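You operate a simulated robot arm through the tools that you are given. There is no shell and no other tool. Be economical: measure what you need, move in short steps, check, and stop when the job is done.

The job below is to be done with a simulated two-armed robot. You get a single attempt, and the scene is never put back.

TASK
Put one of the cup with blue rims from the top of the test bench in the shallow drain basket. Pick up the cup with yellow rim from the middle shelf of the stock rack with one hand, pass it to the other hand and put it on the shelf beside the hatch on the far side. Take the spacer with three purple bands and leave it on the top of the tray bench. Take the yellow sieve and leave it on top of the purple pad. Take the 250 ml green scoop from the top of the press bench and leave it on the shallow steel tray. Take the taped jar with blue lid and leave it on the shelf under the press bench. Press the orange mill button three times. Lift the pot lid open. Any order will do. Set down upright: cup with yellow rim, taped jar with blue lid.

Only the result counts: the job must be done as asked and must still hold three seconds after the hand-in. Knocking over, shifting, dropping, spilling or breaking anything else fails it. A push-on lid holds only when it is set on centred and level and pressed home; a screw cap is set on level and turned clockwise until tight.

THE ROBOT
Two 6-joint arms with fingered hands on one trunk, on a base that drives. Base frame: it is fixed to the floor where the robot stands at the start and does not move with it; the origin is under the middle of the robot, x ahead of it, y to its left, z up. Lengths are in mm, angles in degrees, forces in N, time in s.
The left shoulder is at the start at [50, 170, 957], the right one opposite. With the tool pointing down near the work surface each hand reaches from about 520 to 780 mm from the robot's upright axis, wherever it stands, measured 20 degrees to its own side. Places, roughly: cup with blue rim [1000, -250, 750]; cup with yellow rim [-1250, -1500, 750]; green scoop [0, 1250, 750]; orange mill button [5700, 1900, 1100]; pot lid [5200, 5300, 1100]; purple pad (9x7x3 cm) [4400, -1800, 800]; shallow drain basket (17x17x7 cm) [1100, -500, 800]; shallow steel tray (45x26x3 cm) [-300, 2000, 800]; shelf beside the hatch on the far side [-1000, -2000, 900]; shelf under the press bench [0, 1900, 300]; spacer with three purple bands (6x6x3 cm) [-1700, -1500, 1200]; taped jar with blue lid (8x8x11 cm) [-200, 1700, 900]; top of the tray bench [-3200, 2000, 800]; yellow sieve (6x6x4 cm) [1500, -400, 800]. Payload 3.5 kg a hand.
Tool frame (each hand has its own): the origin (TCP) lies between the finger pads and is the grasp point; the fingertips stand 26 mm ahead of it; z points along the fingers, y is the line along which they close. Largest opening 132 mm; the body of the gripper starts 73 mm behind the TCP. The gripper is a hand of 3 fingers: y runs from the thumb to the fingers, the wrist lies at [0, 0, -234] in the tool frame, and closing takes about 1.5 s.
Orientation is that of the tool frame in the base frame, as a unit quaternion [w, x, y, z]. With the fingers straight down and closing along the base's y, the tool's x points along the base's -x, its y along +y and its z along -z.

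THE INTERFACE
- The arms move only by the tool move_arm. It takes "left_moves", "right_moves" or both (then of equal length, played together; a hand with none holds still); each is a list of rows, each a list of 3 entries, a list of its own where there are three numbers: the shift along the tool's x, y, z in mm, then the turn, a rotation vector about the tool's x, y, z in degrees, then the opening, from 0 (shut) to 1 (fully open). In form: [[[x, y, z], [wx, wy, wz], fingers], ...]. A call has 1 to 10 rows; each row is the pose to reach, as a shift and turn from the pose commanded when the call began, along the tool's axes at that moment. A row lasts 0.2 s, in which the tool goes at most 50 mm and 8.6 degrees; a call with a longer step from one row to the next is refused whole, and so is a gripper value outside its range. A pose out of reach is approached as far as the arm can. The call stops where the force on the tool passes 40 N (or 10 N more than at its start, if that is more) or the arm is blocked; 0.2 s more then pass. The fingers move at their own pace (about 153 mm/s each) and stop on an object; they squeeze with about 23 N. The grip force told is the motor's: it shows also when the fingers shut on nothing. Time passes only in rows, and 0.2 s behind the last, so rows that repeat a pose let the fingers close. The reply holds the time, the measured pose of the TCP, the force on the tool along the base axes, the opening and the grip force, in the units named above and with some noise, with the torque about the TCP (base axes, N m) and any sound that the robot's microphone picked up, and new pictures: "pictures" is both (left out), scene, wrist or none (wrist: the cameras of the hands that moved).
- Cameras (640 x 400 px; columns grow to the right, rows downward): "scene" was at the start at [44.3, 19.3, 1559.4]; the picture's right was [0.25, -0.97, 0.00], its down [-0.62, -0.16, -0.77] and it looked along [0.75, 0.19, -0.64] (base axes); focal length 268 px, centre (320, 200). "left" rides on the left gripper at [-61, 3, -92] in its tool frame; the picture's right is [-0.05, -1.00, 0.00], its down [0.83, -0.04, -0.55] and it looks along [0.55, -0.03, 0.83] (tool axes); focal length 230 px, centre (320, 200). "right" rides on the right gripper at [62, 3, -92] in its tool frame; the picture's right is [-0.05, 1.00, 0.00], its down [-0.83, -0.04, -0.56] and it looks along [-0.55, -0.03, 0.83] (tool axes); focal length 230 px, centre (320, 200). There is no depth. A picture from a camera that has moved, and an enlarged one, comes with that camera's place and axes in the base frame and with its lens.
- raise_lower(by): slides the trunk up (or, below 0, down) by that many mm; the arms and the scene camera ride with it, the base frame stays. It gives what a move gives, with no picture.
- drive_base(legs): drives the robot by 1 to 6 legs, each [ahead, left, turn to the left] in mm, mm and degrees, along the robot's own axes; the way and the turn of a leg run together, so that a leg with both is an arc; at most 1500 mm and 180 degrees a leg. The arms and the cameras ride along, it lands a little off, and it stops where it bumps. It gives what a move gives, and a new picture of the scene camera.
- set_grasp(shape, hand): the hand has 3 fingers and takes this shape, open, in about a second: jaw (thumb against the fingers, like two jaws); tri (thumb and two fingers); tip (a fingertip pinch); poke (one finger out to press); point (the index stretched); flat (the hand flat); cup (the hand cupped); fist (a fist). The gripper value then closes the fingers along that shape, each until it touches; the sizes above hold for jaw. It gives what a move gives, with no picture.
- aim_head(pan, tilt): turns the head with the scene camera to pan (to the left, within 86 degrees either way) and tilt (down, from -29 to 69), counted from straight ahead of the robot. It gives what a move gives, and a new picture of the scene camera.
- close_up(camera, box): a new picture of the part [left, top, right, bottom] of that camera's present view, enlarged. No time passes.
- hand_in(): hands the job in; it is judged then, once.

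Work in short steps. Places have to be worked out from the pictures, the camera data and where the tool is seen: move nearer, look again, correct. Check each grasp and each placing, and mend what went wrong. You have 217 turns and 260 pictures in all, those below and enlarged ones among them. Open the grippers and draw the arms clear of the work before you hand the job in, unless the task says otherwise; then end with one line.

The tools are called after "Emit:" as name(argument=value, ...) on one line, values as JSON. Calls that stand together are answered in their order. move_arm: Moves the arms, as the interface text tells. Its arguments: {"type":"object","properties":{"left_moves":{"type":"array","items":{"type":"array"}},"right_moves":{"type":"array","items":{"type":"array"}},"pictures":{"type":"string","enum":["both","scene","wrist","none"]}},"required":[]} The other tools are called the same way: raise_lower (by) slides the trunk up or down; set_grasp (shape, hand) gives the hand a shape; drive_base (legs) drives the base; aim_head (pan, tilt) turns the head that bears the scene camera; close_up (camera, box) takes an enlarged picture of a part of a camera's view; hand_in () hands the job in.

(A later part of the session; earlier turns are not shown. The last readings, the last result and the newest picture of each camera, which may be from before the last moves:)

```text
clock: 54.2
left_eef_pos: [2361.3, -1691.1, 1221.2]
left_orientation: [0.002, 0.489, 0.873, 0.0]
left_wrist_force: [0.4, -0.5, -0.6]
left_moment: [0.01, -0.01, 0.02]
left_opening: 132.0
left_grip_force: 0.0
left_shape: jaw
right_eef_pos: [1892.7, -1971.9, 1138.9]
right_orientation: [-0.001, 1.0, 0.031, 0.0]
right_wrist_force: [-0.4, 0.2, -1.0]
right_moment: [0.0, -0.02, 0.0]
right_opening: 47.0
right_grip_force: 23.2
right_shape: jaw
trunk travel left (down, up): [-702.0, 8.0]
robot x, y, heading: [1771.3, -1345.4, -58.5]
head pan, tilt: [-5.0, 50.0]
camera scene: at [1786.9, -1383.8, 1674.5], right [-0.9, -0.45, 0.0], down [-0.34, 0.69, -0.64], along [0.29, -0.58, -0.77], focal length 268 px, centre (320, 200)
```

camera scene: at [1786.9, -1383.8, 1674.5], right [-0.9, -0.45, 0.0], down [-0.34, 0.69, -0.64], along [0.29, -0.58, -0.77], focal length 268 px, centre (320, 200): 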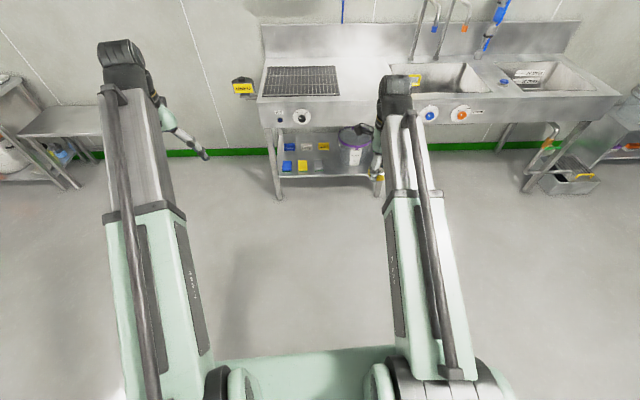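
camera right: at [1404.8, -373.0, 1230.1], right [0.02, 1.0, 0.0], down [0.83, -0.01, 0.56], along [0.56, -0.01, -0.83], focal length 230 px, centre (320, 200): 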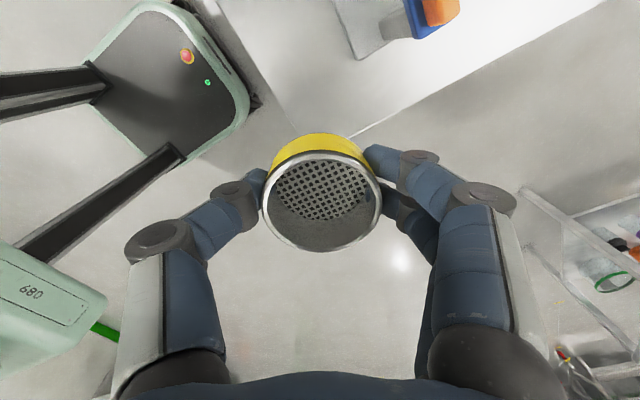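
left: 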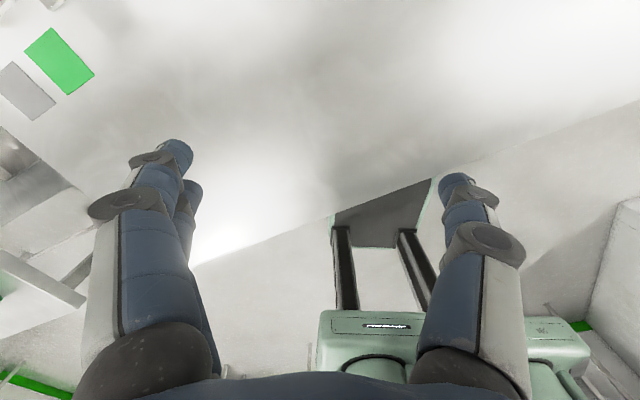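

Heading is -58.5°, floor clear. I move left along the wall and partly ahead, then look.

Emit:
drive_base(legs=[[0, 1100, 0], [0, 1090, 0], [600, 0, -3]])

Emit:
aim_head(pan=0, tilt=35)

```text
clock: 68.2
left_eef_pos: [4511.8, -1174.1, 1220.3]
left_orientation: [0.0, 0.533, 0.846, 0.001]
left_wrist_force: [0.4, -1.1, -0.4]
left_moment: [0.0, 0.03, -0.03]
left_opening: 131.8
left_grip_force: 0.1
left_shape: jaw
right_eef_pos: [4018.2, -1407.0, 1136.8]
right_orientation: [0.001, 1.0, -0.019, -0.001]
right_wrist_force: [-0.3, 0.4, -1.5]
right_moment: [0.01, -0.01, -0.01]
right_opening: 46.8
right_grip_force: 22.7
right_shape: jaw
trunk travel left (down, up): [-702.0, 8.0]
robot x, y, heading: [3958.1, -775.6, -64.2]
head pan, tilt: [-5.0, 50.0]
camera scene: at [3972.0, -810.9, 1674.5], right [-0.94, -0.35, 0.0], down [-0.27, 0.72, -0.64], along [0.23, -0.6, -0.77], focal length 268 px, centre (320, 200)
```

scene: 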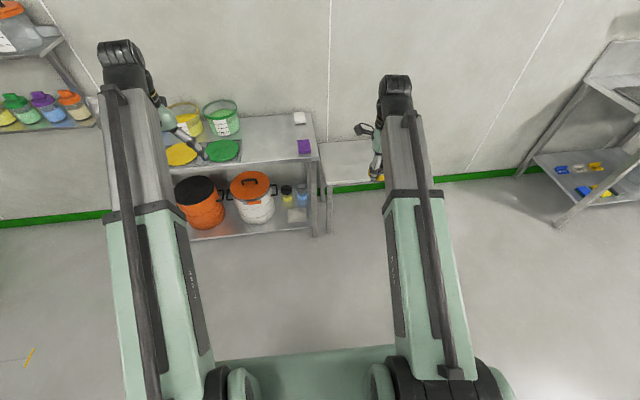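

```text
clock: 68.9
left_eef_pos: [4510.6, -1172.8, 1220.9]
left_orientation: [0.001, 0.532, 0.847, 0.0]
left_wrist_force: [-0.9, 0.6, 0.1]
left_moment: [-0.02, 0.0, 0.01]
left_opening: 132.0
left_grip_force: 0.1
left_shape: jaw
right_eef_pos: [4017.8, -1405.4, 1139.1]
right_orientation: [0.0, 1.0, -0.02, 0.0]
right_wrist_force: [0.2, 0.3, -1.2]
right_moment: [0.0, -0.03, 0.0]
right_opening: 46.7
right_grip_force: 22.8
right_shape: jaw
trunk travel left (down, up): [-702.0, 8.0]
robot x, y, heading: [3961.4, -768.4, -64.5]
head pan, tilt: [0.0, 35.0]
camera scene: at [3982.6, -817.3, 1696.2], right [-0.9, -0.43, 0.0], down [-0.25, 0.52, -0.82], along [0.36, -0.74, -0.57], focal length 268 px, centre (320, 200)
```

scene: 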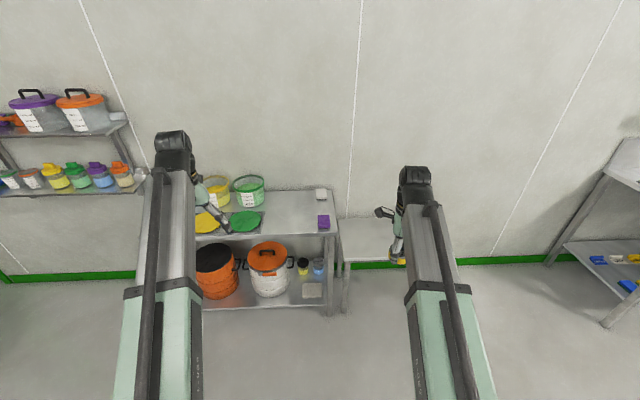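

The purple pad sits at about (4425,-1765) at the bench's right end. I drive to put it in right-hand reach.

Emit:
drive_base(legs=[[0, 140, 2], [455, 0, 0]])

Emit:
aim_head(pan=-5, tilt=52)

```text
clock: 72.6
left_eef_pos: [4858.9, -1493.2, 1220.7]
left_orientation: [0.0, 0.518, 0.855, 0.001]
left_wrist_force: [0.3, 0.6, -0.5]
left_moment: [0.02, -0.04, 0.0]
left_opening: 131.8
left_grip_force: 0.0
left_shape: jaw
right_eef_pos: [4371.5, -1738.9, 1137.9]
right_orientation: [0.001, 1.0, -0.004, 0.0]
right_wrist_force: [-0.1, -1.0, -0.6]
right_moment: [0.01, -0.01, 0.0]
right_opening: 46.6
right_grip_force: 22.8
right_shape: jaw
trunk travel left (down, up): [-702.0, 8.0]
robot x, y, heading: [4293.0, -1105.4, -62.4]
head pan, tilt: [0.0, 35.0]
camera scene: at [4318.0, -1153.9, 1696.2], right [-0.89, -0.46, 0.0], down [-0.27, 0.51, -0.82], along [0.38, -0.73, -0.57], focal length 268 px, centre (320, 200)
```

scene: 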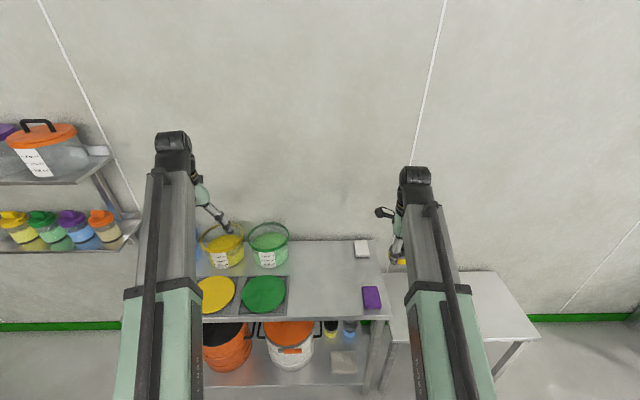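

```text
clock: 73.4
left_eef_pos: [4857.5, -1491.9, 1221.6]
left_orientation: [0.002, 0.518, 0.856, 0.0]
left_wrist_force: [-0.3, -0.6, 0.3]
left_moment: [-0.03, 0.02, -0.01]
left_opening: 132.2
left_grip_force: 0.1
left_shape: jaw
right_eef_pos: [4370.6, -1740.2, 1139.0]
right_orientation: [0.0, 1.0, -0.004, 0.0]
right_wrist_force: [-0.6, 0.0, -0.8]
right_moment: [-0.01, 0.03, 0.01]
right_opening: 47.0
right_grip_force: 23.1
right_shape: jaw
trunk travel left (down, up): [-702.0, 8.0]
robot x, y, heading: [4293.8, -1109.6, -62.4]
head pan, tilt: [-5.0, 52.0]
camera scene: at [4305.5, -1144.2, 1671.9], right [-0.92, -0.38, 0.0], down [-0.3, 0.73, -0.62], along [0.24, -0.57, -0.79], focal length 268 px, centre (320, 200)
```

scene: 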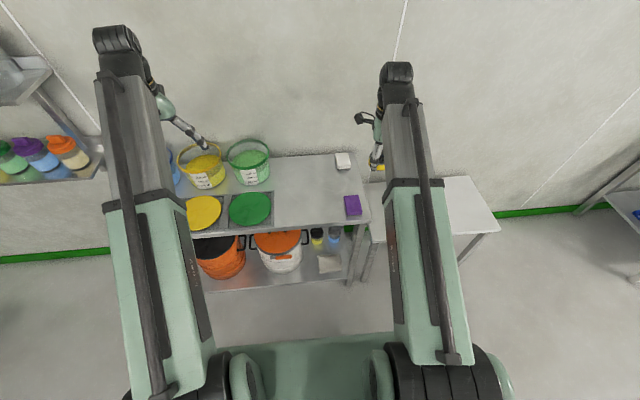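

The pad is at about (4435,-1780). I move the sieve above it, staying high, for a wrist view.

Emit:
move_arm(right_moves=[[[32, 20, 0], [0, 0, 0], 0.2], [[64, 40, 0], [0, 0, 0], 0.2], [[64, 40, 45], [0, 0, 0], 0.2], [[64, 40, 90], [0, 0, 0], 0.2], [[64, 40, 135], [0, 0, 0], 0.2], [[64, 40, 170], [0, 0, 0], 0.2]], pictures="both")

Emit:
close_up(camera="scene", box=[300, 130, 420, 250])

```text
clock: 74.8
left_eef_pos: [4857.5, -1491.6, 1221.3]
left_orientation: [0.001, 0.518, 0.856, 0.001]
left_wrist_force: [1.0, -0.1, 0.0]
left_moment: [0.01, 0.01, 0.02]
left_opening: 131.8
left_grip_force: 0.1
left_shape: jaw
right_eef_pos: [4434.2, -1780.0, 966.8]
right_orientation: [-0.001, 1.0, -0.004, -0.001]
right_wrist_force: [-0.1, 0.6, -0.8]
right_moment: [0.03, 0.02, 0.04]
right_opening: 46.8
right_grip_force: 22.4
right_shape: jaw
trunk travel left (down, up): [-702.0, 8.0]
robot x, y, heading: [4296.1, -1107.9, -62.5]
head pan, tilt: [-5.0, 52.0]
camera scene: at [4305.6, -1144.3, 1671.9], right [-0.92, -0.38, 0.0], down [-0.3, 0.73, -0.62], along [0.24, -0.57, -0.79], focal length 268 px, centre (320, 200)
camera right: at [4494.9, -1783.7, 1058.7], right [-0.06, -1.0, 0.0], down [-0.83, 0.05, 0.56], along [-0.55, 0.03, -0.83], focal length 230 px, centre (320, 200)
```

scene: 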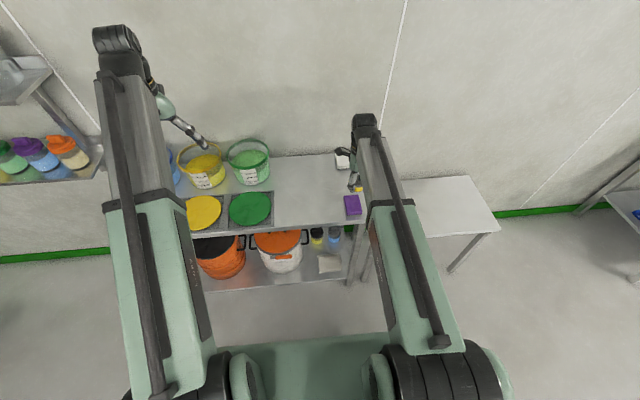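
right: 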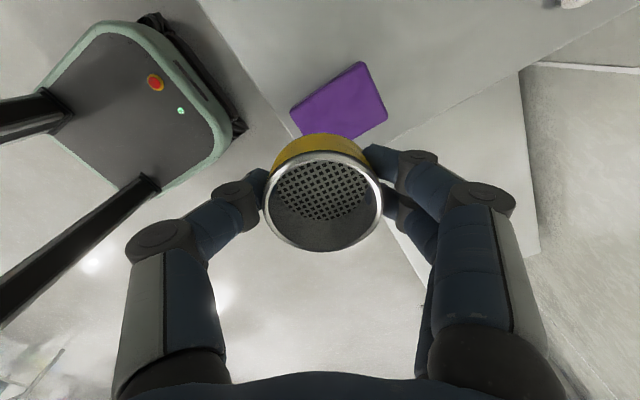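

```text
3.33 times, centred on (360, 190) of scene
camera zoom: at [4305.6, -1144.3, 1671.9], right [-0.92, -0.38, 0.0], down [-0.3, 0.73, -0.62], along [0.24, -0.57, -0.79], focal length 894 px, centre (187, 233)
```

zoom: 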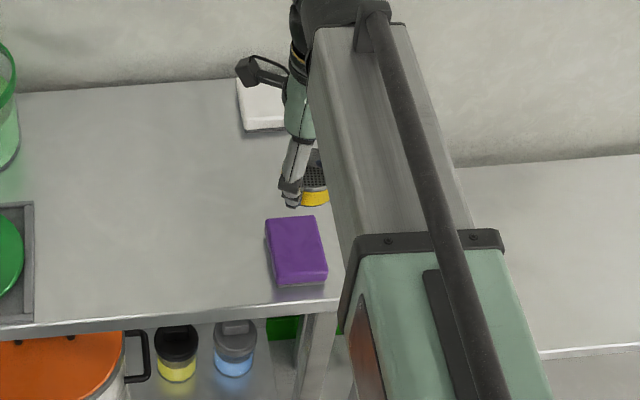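

Triangulating gives the pad top centre at about (4438,-1804,~795). I shift 24 mm along tool y and lower to just above it.

Emit:
move_arm(right_moves=[[[4, 24, 0], [0, 0, 0], 0.2], [[4, 24, 40], [0, 0, 0], 0.2], [[4, 24, 80], [0, 0, 0], 0.2], [[4, 24, 110], [0, 0, 0], 0.2]], pictures="wrist")

Emit:
close_up(camera="scene", box=[300, 130, 420, 250])

```text
clock: 75.8
left_eef_pos: [4858.2, -1492.4, 1221.2]
left_orientation: [0.001, 0.517, 0.856, 0.0]
left_wrist_force: [-0.4, -0.1, 0.0]
left_moment: [0.03, 0.02, 0.0]
left_opening: 132.0
left_grip_force: 0.1
left_shape: jaw
right_eef_pos: [4438.7, -1804.8, 859.9]
right_orientation: [0.0, 1.0, -0.004, 0.0]
right_wrist_force: [0.6, 0.0, -1.2]
right_moment: [0.01, 0.0, 0.01]
right_opening: 46.6
right_grip_force: 23.2
right_shape: jaw
trunk travel left (down, up): [-702.0, 8.0]
robot x, y, heading: [4291.9, -1105.7, -62.4]
head pan, tilt: [-5.0, 52.0]
camera right: at [4499.5, -1807.6, 949.9], right [-0.06, -1.0, 0.0], down [-0.83, 0.05, 0.56], along [-0.55, 0.03, -0.83], focal length 230 px, centre (320, 200)
```

right: 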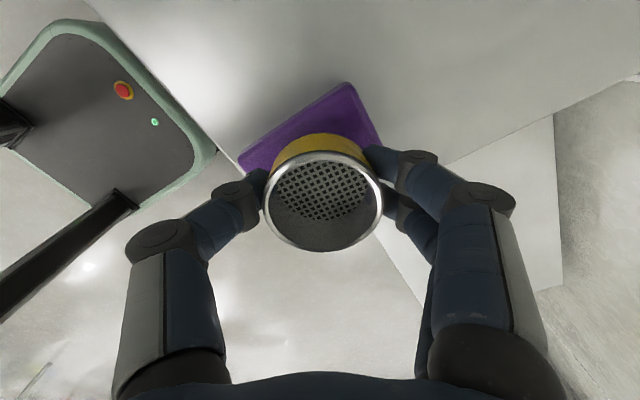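

```text
3.33 times, centred on (360, 190) of scene
camera zoom: at [4305.5, -1144.1, 1671.9], right [-0.92, -0.38, 0.0], down [-0.3, 0.73, -0.62], along [0.24, -0.57, -0.79], focal length 894 px, centre (187, 233)
```

zoom: 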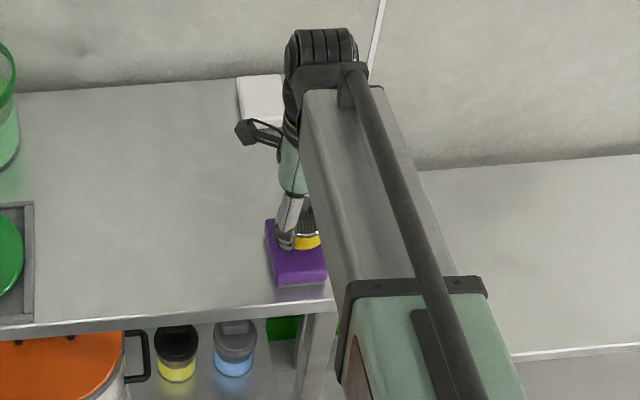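

The corners put the pad centre nearer (4427,-1803). I shift -11 mm in x and lower gently until contact.

Emit:
move_arm(right_moves=[[[-11, -2, 0], [0, 0, 0], 0.2], [[-11, -2, 15], [0, 0, 0], 0.2], [[-11, -2, 24], [0, 0, 0], 0.2], [[-11, -2, 29], [0, 0, 0], 0.2], [[-11, -2, 33], [0, 0, 0], 0.2]], pictures="wrist")

Emit:
close_up(camera="scene", box=[320, 170, 380, 230])

```text
clock: 76.7
left_eef_pos: [4856.9, -1490.6, 1222.1]
left_orientation: [0.003, 0.518, 0.855, 0.0]
left_wrist_force: [-0.8, -1.5, -0.8]
left_moment: [0.03, 0.01, -0.01]
left_opening: 131.9
left_grip_force: 0.2
left_shape: jaw
right_eef_pos: [4428.9, -1802.6, 841.3]
right_orientation: [0.005, 1.0, -0.003, 0.002]
right_wrist_force: [-3.7, 7.0, 30.7]
right_moment: [0.26, 0.08, 0.07]
right_opening: 49.7
right_grip_force: 22.5
right_shape: jaw
trunk travel left (down, up): [-702.0, 8.0]
robot x, y, heading: [4295.9, -1105.4, -62.7]
head pan, tilt: [-5.0, 52.0]
stopped in row 4 (right hand): the force on the tool passed its limit at 50 N (the readings are from after the stop); the commanded pose is now the measured one
camera right: at [4490.2, -1805.7, 932.5], right [-0.06, -1.0, 0.01], down [-0.83, 0.06, 0.55], along [-0.55, 0.02, -0.83], focal length 230 px, centre (320, 200)
```

right: 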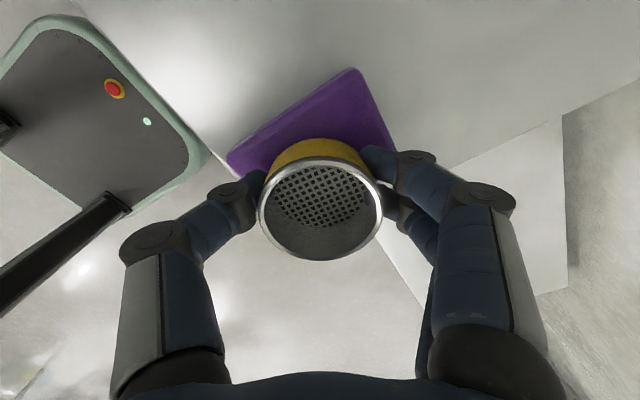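

```text
6.67 times, centred on (350, 200) of scene
camera zoom: at [4304.7, -1141.4, 1672.2], right [-0.92, -0.38, 0.0], down [-0.3, 0.73, -0.62], along [0.24, -0.57, -0.79], focal length 1788 px, centre (120, 200)
```

zoom: 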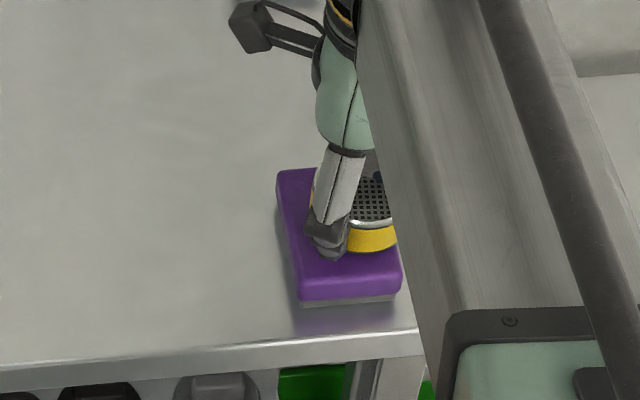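

Contact (50 N peak) with the sieve centred on the pad by my corner estimate. I ease off 1 mm, release and withdraw.

Emit:
move_arm(right_moves=[[[0, 0, -2], [0, 0, 0], 0.37], [[0, 0, -2], [0, 0, 0], 0.6], [[0, 0, -2], [0, 0, 0], 0.7], [[0, 0, -2], [0, 0, 0], 0.7], [[0, 0, -30], [0, 0, 0], 0.8], [[0, 0, -70], [0, 0, 0], 0.8], [[0, 0, -115], [0, 0, 0], 0.8], [[0, 0, -160], [0, 0, 0], 1]], pictures="wrist")

Emit:
close_up(camera="scene", box=[320, 170, 380, 230])

```text
clock: 78.5
left_eef_pos: [4857.4, -1492.1, 1222.0]
left_orientation: [0.001, 0.518, 0.856, 0.0]
left_wrist_force: [-0.2, -0.5, -0.5]
left_moment: [0.02, 0.01, -0.04]
left_opening: 131.9
left_grip_force: 0.0
left_shape: jaw
right_eef_pos: [4426.9, -1803.3, 997.5]
right_orientation: [0.003, 1.0, -0.003, 0.001]
right_wrist_force: [0.3, 0.1, 0.2]
right_moment: [0.03, 0.02, -0.01]
right_opening: 132.1
right_grip_force: 0.0
right_shape: jaw
trunk travel left (down, up): [-702.0, 8.0]
robot x, y, heading: [4293.0, -1107.6, -62.4]
head pan, tilt: [-5.0, 52.0]
camera right: at [4488.6, -1806.2, 1088.4], right [-0.06, -1.0, 0.01], down [-0.83, 0.05, 0.55], along [-0.55, 0.03, -0.83], focal length 230 px, centre (320, 200)
```

right: 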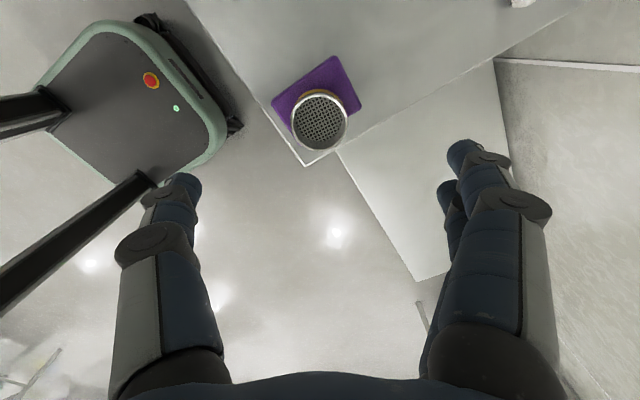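

```text
6.67 times, centred on (350, 200) of scene
camera zoom: at [4305.4, -1143.6, 1671.8], right [-0.92, -0.38, 0.0], down [-0.3, 0.73, -0.62], along [0.24, -0.57, -0.79], focal length 1788 px, centre (120, 200)
```

zoom: 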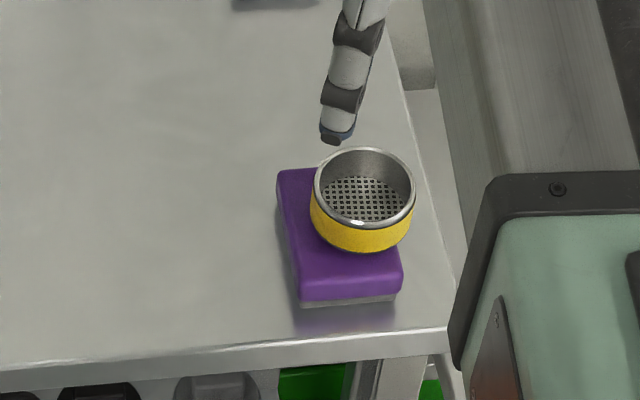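

The sieve stands level on the pad with its centre well inside. I raise the hand, back off and turn left to look for the mill.

Emit:
move_arm(right_moves=[[[0, 0, -45], [0, 0, -8], 1], [[0, 0, -90], [0, 0, -16], 1], [[0, 0, -135], [0, 0, -24], 1], [[0, 0, -180], [0, 0, -32], 1], [[0, 0, -200], [0, 0, -40], 1]], pictures="none")

Emit:
drive_base(legs=[[-600, 0, 0], [0, 0, 130]])

Emit:
aim_head(pan=0, tilt=10)

```text
clock: 79.7
left_eef_pos: [4857.4, -1492.2, 1221.0]
left_orientation: [0.001, 0.518, 0.855, 0.001]
left_wrist_force: [-0.1, -0.6, -0.1]
left_moment: [0.0, 0.05, -0.02]
left_opening: 132.0
left_grip_force: 0.0
left_shape: jaw
right_eef_pos: [4429.6, -1802.0, 1198.9]
right_orientation: [0.003, 0.941, 0.34, 0.001]
right_wrist_force: [-0.7, -0.8, -0.3]
right_moment: [0.02, 0.01, 0.0]
right_opening: 131.8
right_grip_force: 0.2
right_shape: jaw
trunk travel left (down, up): [-702.0, 8.0]
robot x, y, heading: [4288.9, -1110.6, -62.6]
head pan, tilt: [-5.0, 52.0]
```

```text
clock: 88.4
left_eef_pos: [3984.1, 106.9, 1221.3]
left_orientation: [0.001, -0.538, 0.843, 0.002]
left_wrist_force: [-0.6, 0.2, 0.4]
left_moment: [0.02, -0.01, -0.01]
left_opening: 131.7
left_grip_force: 0.1
left_shape: jaw
right_eef_pos: [4487.1, -45.9, 1198.5]
right_orientation: [0.001, 0.113, 0.994, 0.004]
right_wrist_force: [-0.1, 0.6, -0.3]
right_moment: [-0.02, -0.02, 0.0]
right_opening: 132.0
right_grip_force: 0.1
right_shape: jaw
trunk travel left (down, up): [-702.0, 8.0]
robot x, y, heading: [4019.6, -570.6, 65.1]
head pan, tilt: [-5.0, 52.0]
camera scene: at [4042.5, -547.5, 1671.8], right [0.87, -0.5, 0.0], down [-0.39, -0.68, -0.62], along [0.31, 0.53, -0.79], focal length 268 px, centre (320, 200)
```

scene: 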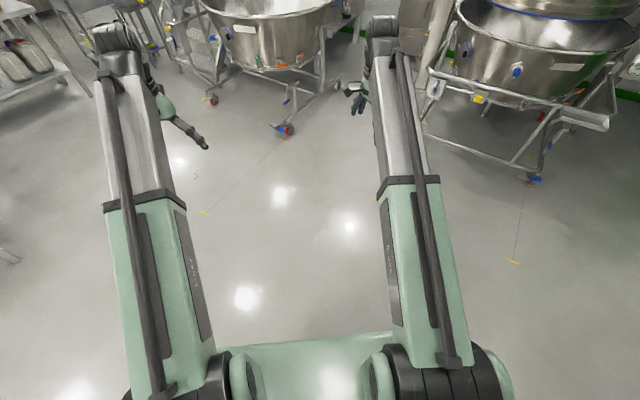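

```text
clock: 89.5
left_eef_pos: [3982.3, 106.7, 1221.3]
left_orientation: [0.0, -0.537, 0.843, 0.001]
left_wrist_force: [-0.3, -1.2, 0.4]
left_moment: [0.01, -0.01, -0.02]
left_opening: 131.9
left_grip_force: 0.1
left_shape: jaw
right_eef_pos: [4488.0, -43.4, 1198.4]
right_orientation: [0.001, 0.113, 0.994, 0.003]
right_wrist_force: [0.3, 1.1, 0.9]
right_moment: [0.02, 0.02, 0.0]
right_opening: 131.8
right_grip_force: 0.1
right_shape: jaw
trunk travel left (down, up): [-702.0, 8.0]
robot x, y, heading: [4021.5, -575.5, 64.8]
head pan, tilt: [0.0, 10.0]
camera scene: at [4044.3, -528.3, 1736.3], right [0.91, -0.42, 0.0], down [-0.07, -0.16, -0.98], along [0.42, 0.89, -0.17], focal length 268 px, centre (320, 200)
```

scene: 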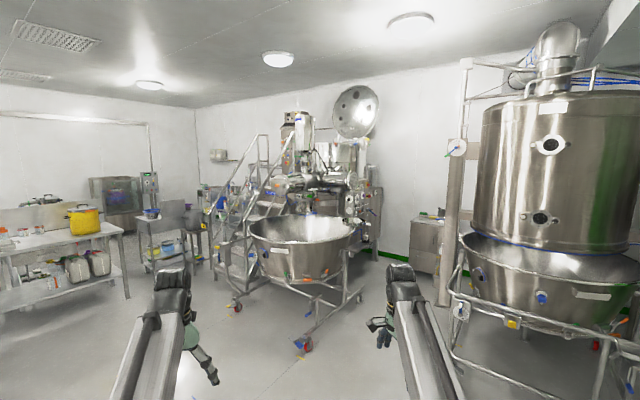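

The mill stands ahead behind the wheeled bowl. I enlarge the region where the orange button should be, and look around for the pot lid.

Emit:
close_up(camera="scene", box=[280, 90, 460, 290])

Emit:
close_up(camera="scene", box=[60, 110, 290, 270])

```text
2.00 times, centred on (370, 190) of scene
camera zoom: at [4044.3, -528.3, 1736.3], right [0.91, -0.42, 0.0], down [-0.07, -0.16, -0.98], along [0.42, 0.89, -0.17], focal length 536 px, centre (220, 220)
```

zoom: 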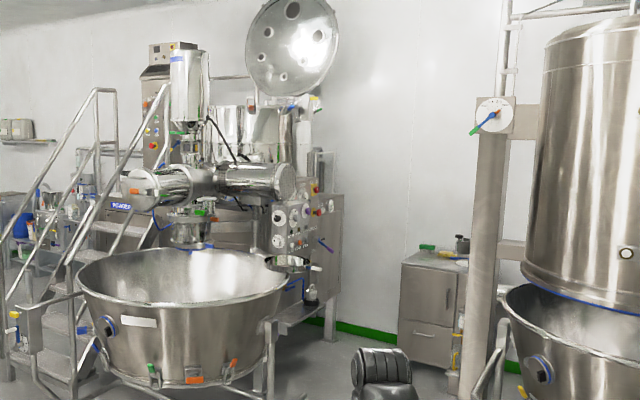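

```text
2.50 times, centred on (175, 190) of scene
camera zoom: at [4044.3, -528.3, 1736.3], right [0.91, -0.42, 0.0], down [-0.07, -0.16, -0.98], along [0.42, 0.89, -0.17], focal length 671 px, centre (682, 225)
```

zoom: 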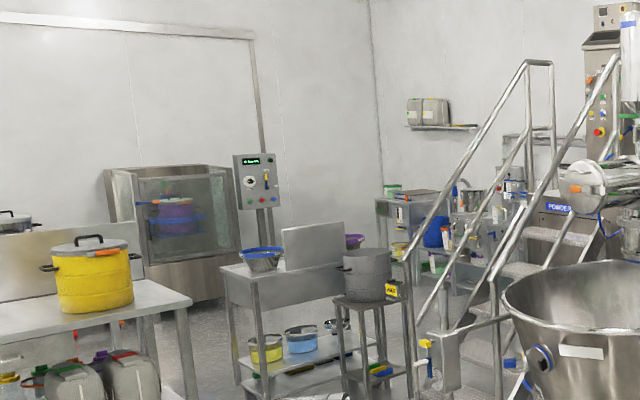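

The control panel seems to be on the right side of the machine behind the bowl. I drive closer and look again.

Emit:
drive_base(legs=[[1000, -250, 0]])

Emit:
close_up(camera="scene", box=[240, 100, 480, 250])

```text
clock: 94.8
left_eef_pos: [4647.7, 899.1, 1221.9]
left_orientation: [-0.001, -0.531, 0.847, 0.0]
left_wrist_force: [0.2, 0.4, -0.1]
left_moment: [0.01, 0.01, -0.02]
left_opening: 131.6
left_grip_force: 0.0
left_shape: jaw
right_eef_pos: [5151.9, 739.9, 1199.0]
right_orientation: [0.001, 0.12, 0.993, 0.003]
right_wrist_force: [-0.6, 0.5, -0.6]
right_moment: [-0.04, 0.01, -0.06]
right_opening: 132.1
right_grip_force: 0.0
right_shape: jaw
trunk travel left (down, up): [-702.0, 8.0]
robot x, y, heading: [4678.2, 221.1, 64.1]
head pan, tilt: [0.0, 10.0]
camera scene: at [4700.2, 263.8, 1736.3], right [0.9, -0.44, 0.0], down [-0.08, -0.16, -0.98], along [0.43, 0.89, -0.17], focal length 268 px, centre (320, 200)
```

scene: 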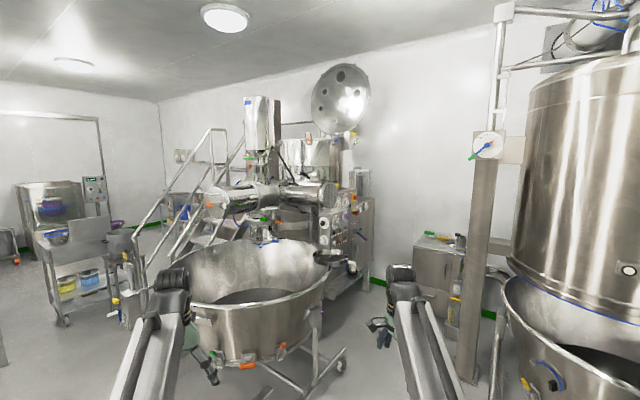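

```text
2.67 times, centred on (360, 175) of scene
camera zoom: at [4700.2, 263.8, 1736.3], right [0.9, -0.44, 0.0], down [-0.08, -0.16, -0.98], along [0.43, 0.89, -0.17], focal length 715 px, centre (213, 267)
```

zoom: 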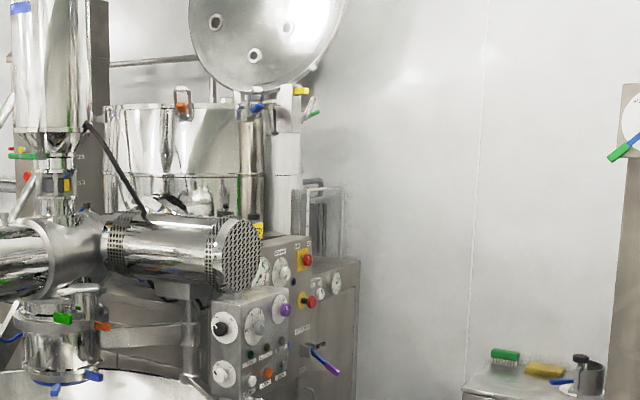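

I triangulate the orange button on the panel near (5600,1810,1150). The floor ahead-right is clear; I go closer.

Emit:
drive_base(legs=[[600, -400, 0]])

Emit:
close_up(camera="scene", box=[200, 120, 400, 270])

```text
clock: 98.7
left_eef_pos: [5279.6, 1265.9, 1221.5]
left_orientation: [-0.001, -0.528, 0.849, 0.001]
left_wrist_force: [0.0, 0.8, 0.4]
left_moment: [-0.01, 0.01, -0.01]
left_opening: 131.9
left_grip_force: 0.0
left_shape: jaw
right_eef_pos: [5782.4, 1103.0, 1198.2]
right_orientation: [0.001, 0.124, 0.992, 0.003]
right_wrist_force: [0.2, -0.6, 0.3]
right_moment: [-0.02, 0.01, -0.05]
right_opening: 132.1
right_grip_force: 0.0
right_shape: jaw
trunk travel left (down, up): [-702.0, 8.0]
robot x, y, heading: [5300.8, 584.9, 63.9]
head pan, tilt: [0.0, 10.0]
camera scene: at [5327.5, 630.4, 1736.3], right [0.9, -0.44, 0.0], down [-0.08, -0.16, -0.98], along [0.44, 0.88, -0.17], focal length 268 px, centre (320, 200)
```

scene: 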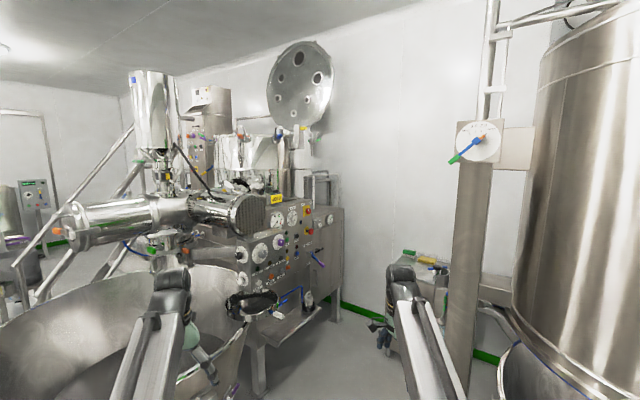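

```text
2.67 times, centred on (300, 195) of scene
camera zoom: at [5327.5, 630.4, 1736.3], right [0.9, -0.44, 0.0], down [-0.08, -0.16, -0.98], along [0.44, 0.88, -0.17], focal length 715 px, centre (373, 213)
```

zoom: 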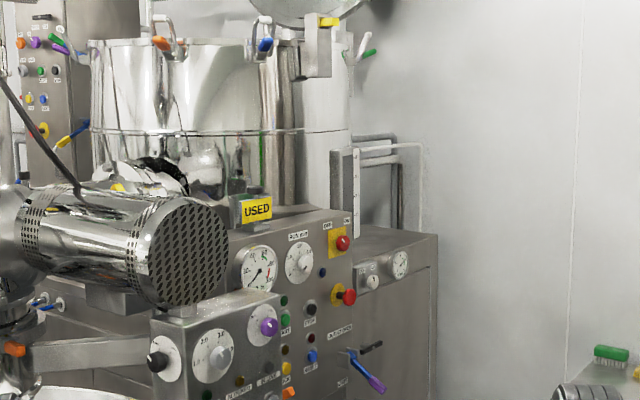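

The panel is larger now; I enlarge its lower part to read the labels.

Emit:
close_up(camera="scene", box=[220, 220, 340, 300])

Emit:
close_up(camera="scene", box=[0, 220, 320, 400])

```text
5.00 times, centred on (280, 260) of scene
camera zoom: at [5327.5, 630.4, 1736.3], right [0.9, -0.44, 0.0], down [-0.08, -0.16, -0.98], along [0.44, 0.88, -0.17], focal length 1341 px, centre (520, -100)
```

zoom: 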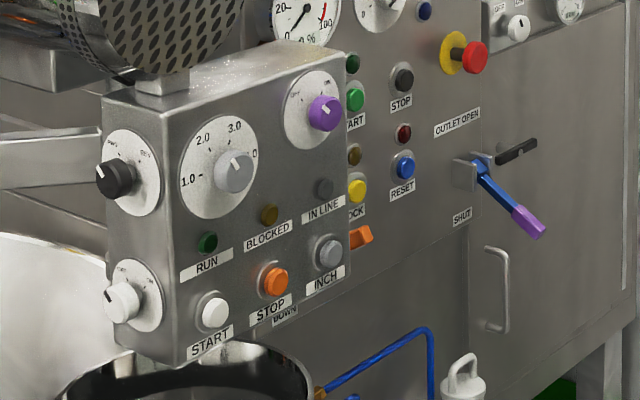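

```text
2.00 times, centred on (160, 310) of scene
camera zoom: at [5327.5, 630.4, 1736.3], right [0.9, -0.44, 0.0], down [-0.08, -0.16, -0.98], along [0.44, 0.88, -0.17], focal length 536 px, centre (640, -20)
```

zoom: 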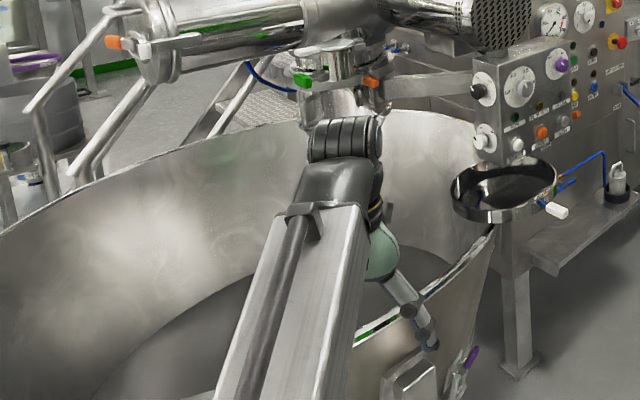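

The button is the orange "STOP" on the mill's box, about (5696,1972,1082), on a panel facing azimuth -60°. I'll check the floor to my right before moving around to face it.

Emit:
aim_head(pan=-30, tilt=40)

Emit:
move_arm(left_moves=[[[40, 0, -10], [0, 0, 0], 1], [[80, 0, -20], [0, 0, 0], 1], [[120, 0, -30], [0, 0, 0], 1], [[150, 0, -40], [0, 0, 0], 1], [[150, 0, -40], [0, 0, 0], 1], [[150, 0, -40], [0, 0, 0], 1], [[150, 0, -40], [0, 0, 0], 1], [[150, 0, -40], [0, 0, 0], 1], [[150, 0, -40], [0, 0, 0], 1]], right_moves=[[[0, 0, 0], [0, 0, -8.5], 1], [[0, 0, 0], [0, 0, -17], 1], [[0, 0, 0], [0, 0, -25.5], 1], [[0, 0, 0], [0, 0, -34], 1], [[0, 0, 0], [0, 0, -42.5], 1], [[0, 0, 0], [0, 0, -51], 1], [[0, 0, 0], [0, 0, -59.5], 1], [[0, 0, 0], [0, 0, -68], 1], [[0, 0, 0], [0, 0, -76.5], 1]], pictures="none")

```text
clock: 99.7
left_eef_pos: [5278.9, 1266.0, 1221.5]
left_orientation: [0.0, -0.527, 0.85, 0.0]
left_wrist_force: [-0.4, -0.1, 0.0]
left_moment: [-0.01, 0.0, 0.01]
left_opening: 132.0
left_grip_force: 0.1
left_shape: jaw
right_eef_pos: [5782.2, 1101.7, 1199.6]
right_orientation: [0.002, 0.125, 0.992, 0.003]
right_wrist_force: [0.4, -0.5, 0.3]
right_moment: [-0.04, -0.01, 0.0]
right_opening: 131.7
right_grip_force: 0.1
right_shape: jaw
trunk travel left (down, up): [-702.0, 8.0]
robot x, y, heading: [5300.7, 586.8, 63.8]
head pan, tilt: [-30.0, 40.0]
camera scene: at [5356.2, 593.9, 1688.7], right [0.56, -0.83, 0.0], down [-0.53, -0.36, -0.77], along [0.64, 0.43, -0.64], focal length 268 px, centre (320, 200)
```

scene: 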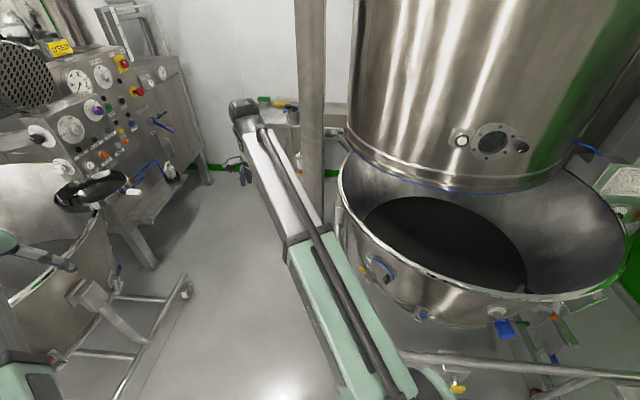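

```text
clock: 101.7
left_eef_pos: [5219.6, 1165.9, 1204.1]
left_orientation: [0.001, -0.527, 0.85, 0.003]
left_wrist_force: [0.3, 0.1, 1.1]
left_moment: [0.0, 0.0, 0.0]
left_opening: 131.7
left_grip_force: 0.0
left_shape: jaw
left hand out of reach, approached as far as the arm can: row 2, 3, 4, 5, 6, 7, 8, 9
right_eef_pos: [5781.4, 1104.2, 1199.1]
right_orientation: [0.002, -0.518, 0.856, 0.002]
right_wrist_force: [-0.4, -0.6, 0.0]
right_moment: [-0.02, -0.03, 0.01]
right_opening: 131.8
right_grip_force: 0.0
right_shape: jaw
trunk travel left (down, up): [-702.0, 8.0]
robot x, y, heading: [5301.4, 581.6, 63.7]
head pan, tilt: [-30.0, 40.0]
```

There is a corridor about 450 mm wide on each side. Before driving in I pitch the right hand forward (it will point at the panel) and give it the poke shape.

Emit:
move_arm(right_moves=[[[4, 0, 10], [0, -8.5, 0], 1], [[8, 0, 20], [0, -17, 0], 1], [[12, 0, 30], [0, -25.5, 0], 1], [[16, 0, 40], [0, -34, 0], 1], [[20, 0, 50], [0, -42.5, 0], 1], [[24, 0, 60], [0, -51, 0], 1], [[28, 0, 70], [0, -59.5, 0], 1], [[32, 0, 80], [0, -68, 0], 1], [[36, 0, 90], [0, -76.5, 0], 1], [[40, 0, 95], [0, -85, 0], 1]], pictures="none")

Emit:
set_grasp(hand="right", shape="poke")

Emit:
drive_base(legs=[[0, 0, 46]])

```text
clock: 103.9
left_eef_pos: [5219.7, 1165.5, 1203.6]
left_orientation: [0.001, -0.528, 0.849, 0.003]
left_wrist_force: [-0.4, 1.0, 0.6]
left_moment: [0.0, -0.03, 0.0]
left_opening: 131.8
left_grip_force: 0.0
left_shape: jaw
right_eef_pos: [5789.8, 1120.7, 1108.1]
right_orientation: [0.551, -0.397, 0.655, 0.332]
right_wrist_force: [-0.1, 0.4, 0.1]
right_moment: [0.01, 0.0, 0.03]
right_opening: 131.9
right_grip_force: 0.0
right_shape: jaw
right hand out of reach, approached as far as the arm can: row 7, 8, 9, 10
trunk travel left (down, up): [-702.0, 8.0]
robot x, y, heading: [5298.7, 585.9, 63.9]
head pan, tilt: [-30.0, 40.0]
```

```text
clock: 104.8
left_eef_pos: [5218.9, 1165.5, 1205.5]
left_orientation: [0.002, -0.527, 0.85, 0.002]
left_wrist_force: [0.2, 0.0, 0.3]
left_moment: [-0.04, 0.0, -0.04]
left_opening: 131.9
left_grip_force: 0.2
left_shape: jaw
right_eef_pos: [5789.1, 1121.5, 1109.4]
right_orientation: [0.549, -0.399, 0.655, 0.332]
right_wrist_force: [0.9, 0.0, 0.3]
right_moment: [0.03, -0.02, -0.01]
right_opening: 0.1
right_grip_force: 0.1
right_shape: poke
trunk travel left (down, up): [-702.0, 8.0]
robot x, y, heading: [5304.8, 584.7, 64.0]
head pan, tilt: [-30.0, 40.0]
```

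```text
clock: 107.3
left_eef_pos: [4821.1, 922.1, 1204.7]
left_orientation: [0.0, 0.822, -0.57, -0.003]
left_wrist_force: [0.0, 0.2, 0.1]
left_moment: [0.01, -0.02, -0.03]
left_opening: 132.0
left_grip_force: 0.0
left_shape: jaw
right_eef_pos: [5242.9, 1308.3, 1109.0]
right_orientation: [-0.371, 0.625, -0.443, -0.524]
right_wrist_force: [-1.2, -1.0, -0.4]
right_moment: [-0.03, -0.03, -0.02]
right_opening: 0.0
right_grip_force: 0.0
right_shape: poke
trunk travel left (down, up): [-702.0, 8.0]
robot x, y, heading: [5304.7, 582.0, 110.6]
head pan, tilt: [-30.0, 40.0]
camera scene: at [5331.1, 628.8, 1688.7], right [0.99, -0.16, 0.0], down [-0.11, -0.63, -0.77], along [0.13, 0.76, -0.64], focal length 268 px, centre (320, 200)
```

scene: 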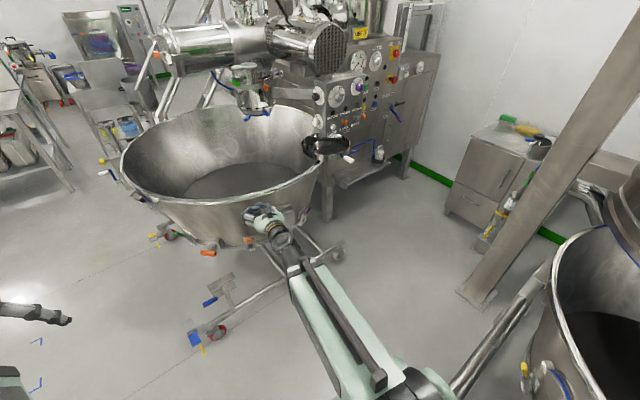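

The hand points ahead, about 10° down. I drive diagonally toward the panel, stopping ~150 mm short.

Emit:
drive_base(legs=[[240, -648, 0]])

Emit:
aim_head(pan=-10, tilt=30)

Emit:
close_up(camera="right", box=[0, 0, 640, 400])

```text
clock: 110.7
left_eef_pos: [5305.4, 1338.9, 1203.4]
left_orientation: [0.001, 0.803, -0.596, -0.004]
left_wrist_force: [-0.2, 0.4, 0.3]
left_moment: [0.0, -0.02, 0.01]
left_opening: 131.8
left_grip_force: 0.0
left_shape: jaw
right_eef_pos: [5752.1, 1696.2, 1107.8]
right_orientation: [-0.388, 0.611, -0.464, -0.511]
right_wrist_force: [-0.3, 0.0, -0.3]
right_moment: [-0.01, 0.01, 0.0]
right_opening: 0.1
right_grip_force: 0.1
right_shape: poke
trunk travel left (down, up): [-702.0, 8.0]
robot x, y, heading: [5760.6, 967.4, 106.8]
head pan, tilt: [-30.0, 40.0]
stopped in leg 1: the robot was blocked; the commanded pose is now the measured one
camera scene: at [5794.8, 1013.0, 1688.6], right [0.97, -0.23, 0.0], down [-0.15, -0.63, -0.77], along [0.18, 0.74, -0.64], focal length 268 px, centre (320, 200)
```

scene: 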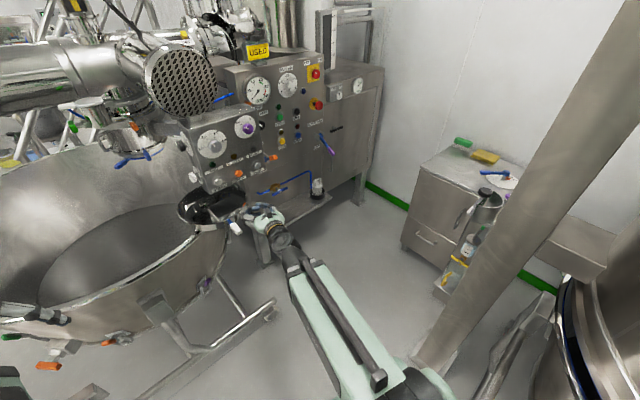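

```text
clock: 111.5
left_eef_pos: [5305.1, 1337.9, 1204.0]
left_orientation: [-0.001, 0.802, -0.597, -0.003]
left_wrist_force: [0.0, -0.4, 0.4]
left_moment: [0.01, 0.0, 0.02]
left_opening: 132.0
left_grip_force: 0.0
left_shape: jaw
right_eef_pos: [5751.5, 1693.8, 1108.6]
right_orientation: [-0.389, 0.61, -0.465, -0.511]
right_wrist_force: [-0.3, 0.2, 0.6]
right_moment: [0.01, -0.02, 0.03]
right_opening: 0.1
right_grip_force: 0.0
right_shape: poke
trunk travel left (down, up): [-702.0, 8.0]
robot x, y, heading: [5763.4, 968.5, 106.5]
head pan, tilt: [-10.0, 30.0]
camera scene: at [5764.3, 1019.1, 1704.0], right [0.99, 0.11, 0.0], down [0.06, -0.5, -0.87], along [-0.1, 0.86, -0.5], focal length 268 px, centre (320, 200)
```

scene: 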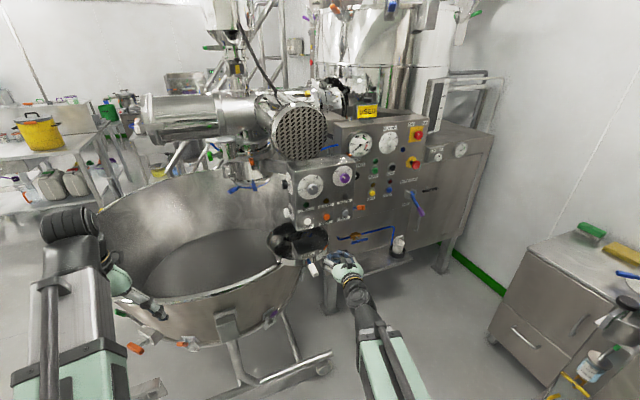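

```text
1.00 times, centred on (320, 200) of right (not enlarged: the box is as wide or as high as the picture)
camera zoom: at [5776.4, 1596.1, 1062.7], right [-0.96, -0.26, 0.05], down [0.15, -0.37, 0.92], along [-0.22, 0.89, 0.4], focal length 230 px, centre (320, 200)
```

zoom: 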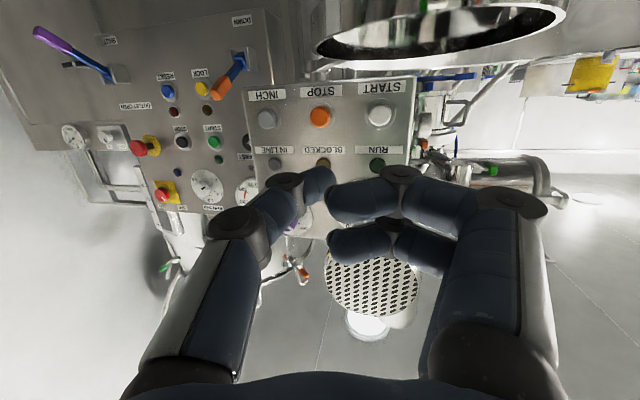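

The base was stopped by something on its right (likely the tower frame), but the pose is good: the poke fingertip is at the tool axis and the button lies ~260 mm ahead of the TCP. I step left 40 and ahead 130.

Emit:
drive_base(legs=[[0, 40, 0], [120, 0, 0]])

Emit:
close_up(camera="right", box=[160, 0, 480, 200])

Emit:
close_up(camera="scene", box=[240, 160, 440, 300])

```text
clock: 113.2
left_eef_pos: [5231.9, 1444.2, 1204.0]
left_orientation: [0.0, 0.802, -0.597, -0.002]
left_wrist_force: [0.1, 0.3, -0.6]
left_moment: [-0.05, -0.03, 0.01]
left_opening: 131.8
left_grip_force: 0.1
left_shape: jaw
right_eef_pos: [5678.8, 1799.8, 1107.4]
right_orientation: [-0.388, 0.611, -0.464, -0.511]
right_wrist_force: [-0.5, 1.0, 0.1]
right_moment: [-0.01, -0.03, -0.02]
right_opening: 0.2
right_grip_force: 0.0
right_shape: poke
trunk travel left (down, up): [-702.0, 8.0]
robot x, y, heading: [5688.1, 1072.2, 106.5]
head pan, tilt: [-10.0, 30.0]
camera scene: at [5690.8, 1125.6, 1703.9], right [0.99, 0.12, 0.0], down [0.06, -0.5, -0.87], along [-0.1, 0.86, -0.5], focal length 268 px, centre (320, 200)
```

scene: 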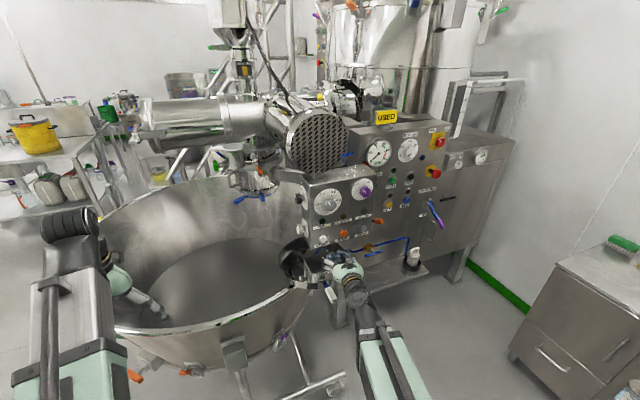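

```text
2.00 times, centred on (320, 100) of right
camera zoom: at [5703.1, 1701.6, 1061.7], right [-0.96, -0.26, 0.05], down [0.15, -0.37, 0.92], along [-0.22, 0.89, 0.4], focal length 460 px, centre (320, 400)
```

zoom: 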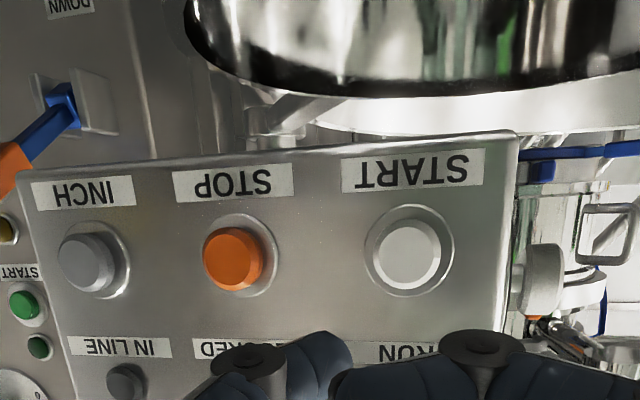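

```text
2.86 times, centred on (340, 230) of scene
camera zoom: at [5690.8, 1125.6, 1703.9], right [0.99, 0.12, 0.0], down [0.06, -0.5, -0.87], along [-0.1, 0.86, -0.5], focal length 766 px, centre (263, 114)
```

zoom: 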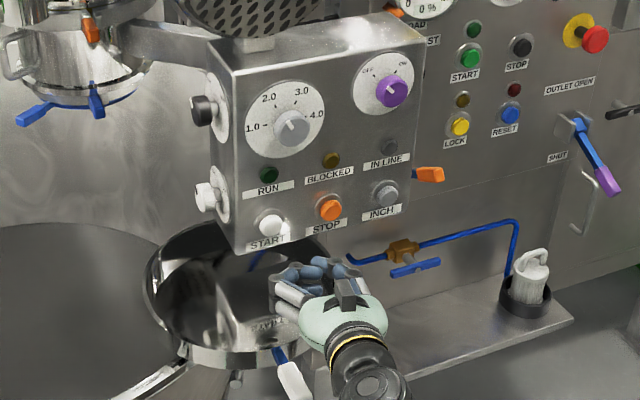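

Button now fixes at (5684,1949,1087). I shift 44 mm right, 5 up and go 75 mm forward, then check the fingertip against it.

Emit:
move_arm(right_moves=[[[-3, -22, 0], [0, 0, 0], 0], [[-5, -44, 0], [0, 0, 0], 0], [[-5, -44, 35], [0, 0, 0], 0], [[-5, -44, 75], [0, 0, 0], 0]], pictures="wrist")

Emit:
close_up(camera="scene", box=[280, 180, 400, 300])

```text
clock: 114.2
left_eef_pos: [5233.2, 1443.0, 1204.4]
left_orientation: [0.0, 0.802, -0.597, -0.003]
left_wrist_force: [0.0, -0.1, 0.6]
left_moment: [-0.01, 0.03, 0.01]
left_opening: 131.9
left_grip_force: 0.0
left_shape: jaw
right_eef_pos: [5703.6, 1882.6, 1098.4]
right_orientation: [-0.388, 0.61, -0.464, -0.512]
right_wrist_force: [0.1, 0.1, -0.6]
right_moment: [0.02, -0.01, 0.01]
right_opening: 0.0
right_grip_force: 0.0
right_shape: poke
trunk travel left (down, up): [-702.0, 8.0]
robot x, y, heading: [5692.5, 1071.4, 106.8]
head pan, tilt: [-10.0, 30.0]
camera right: at [5727.2, 1784.1, 1052.8], right [-0.96, -0.26, 0.05], down [0.15, -0.37, 0.92], along [-0.22, 0.89, 0.4], focal length 230 px, centre (320, 200)
```

right: 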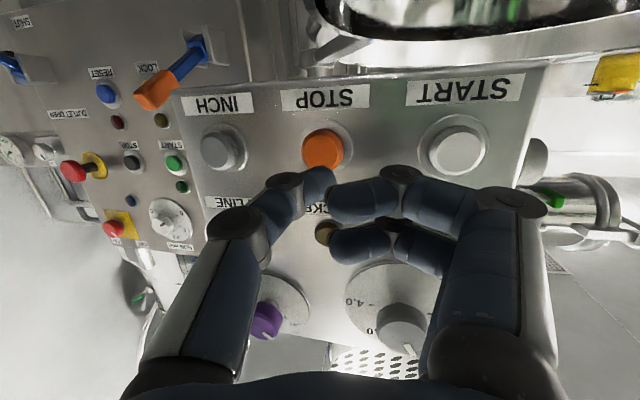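

```text
3.33 times, centred on (340, 240) of scene
camera zoom: at [5692.0, 1123.3, 1704.0], right [0.99, 0.12, 0.0], down [0.06, -0.5, -0.87], along [-0.1, 0.86, -0.5], focal length 894 px, centre (253, 67)
```

zoom: 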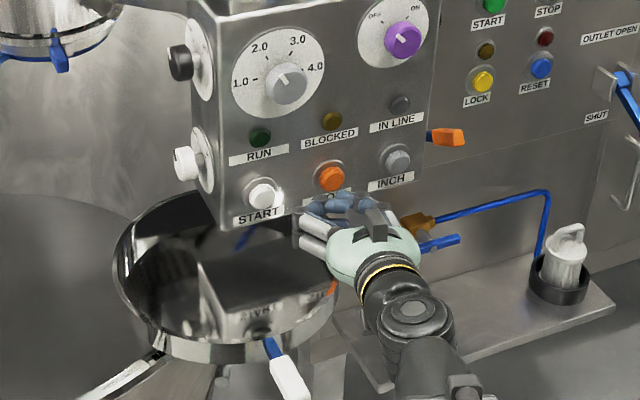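

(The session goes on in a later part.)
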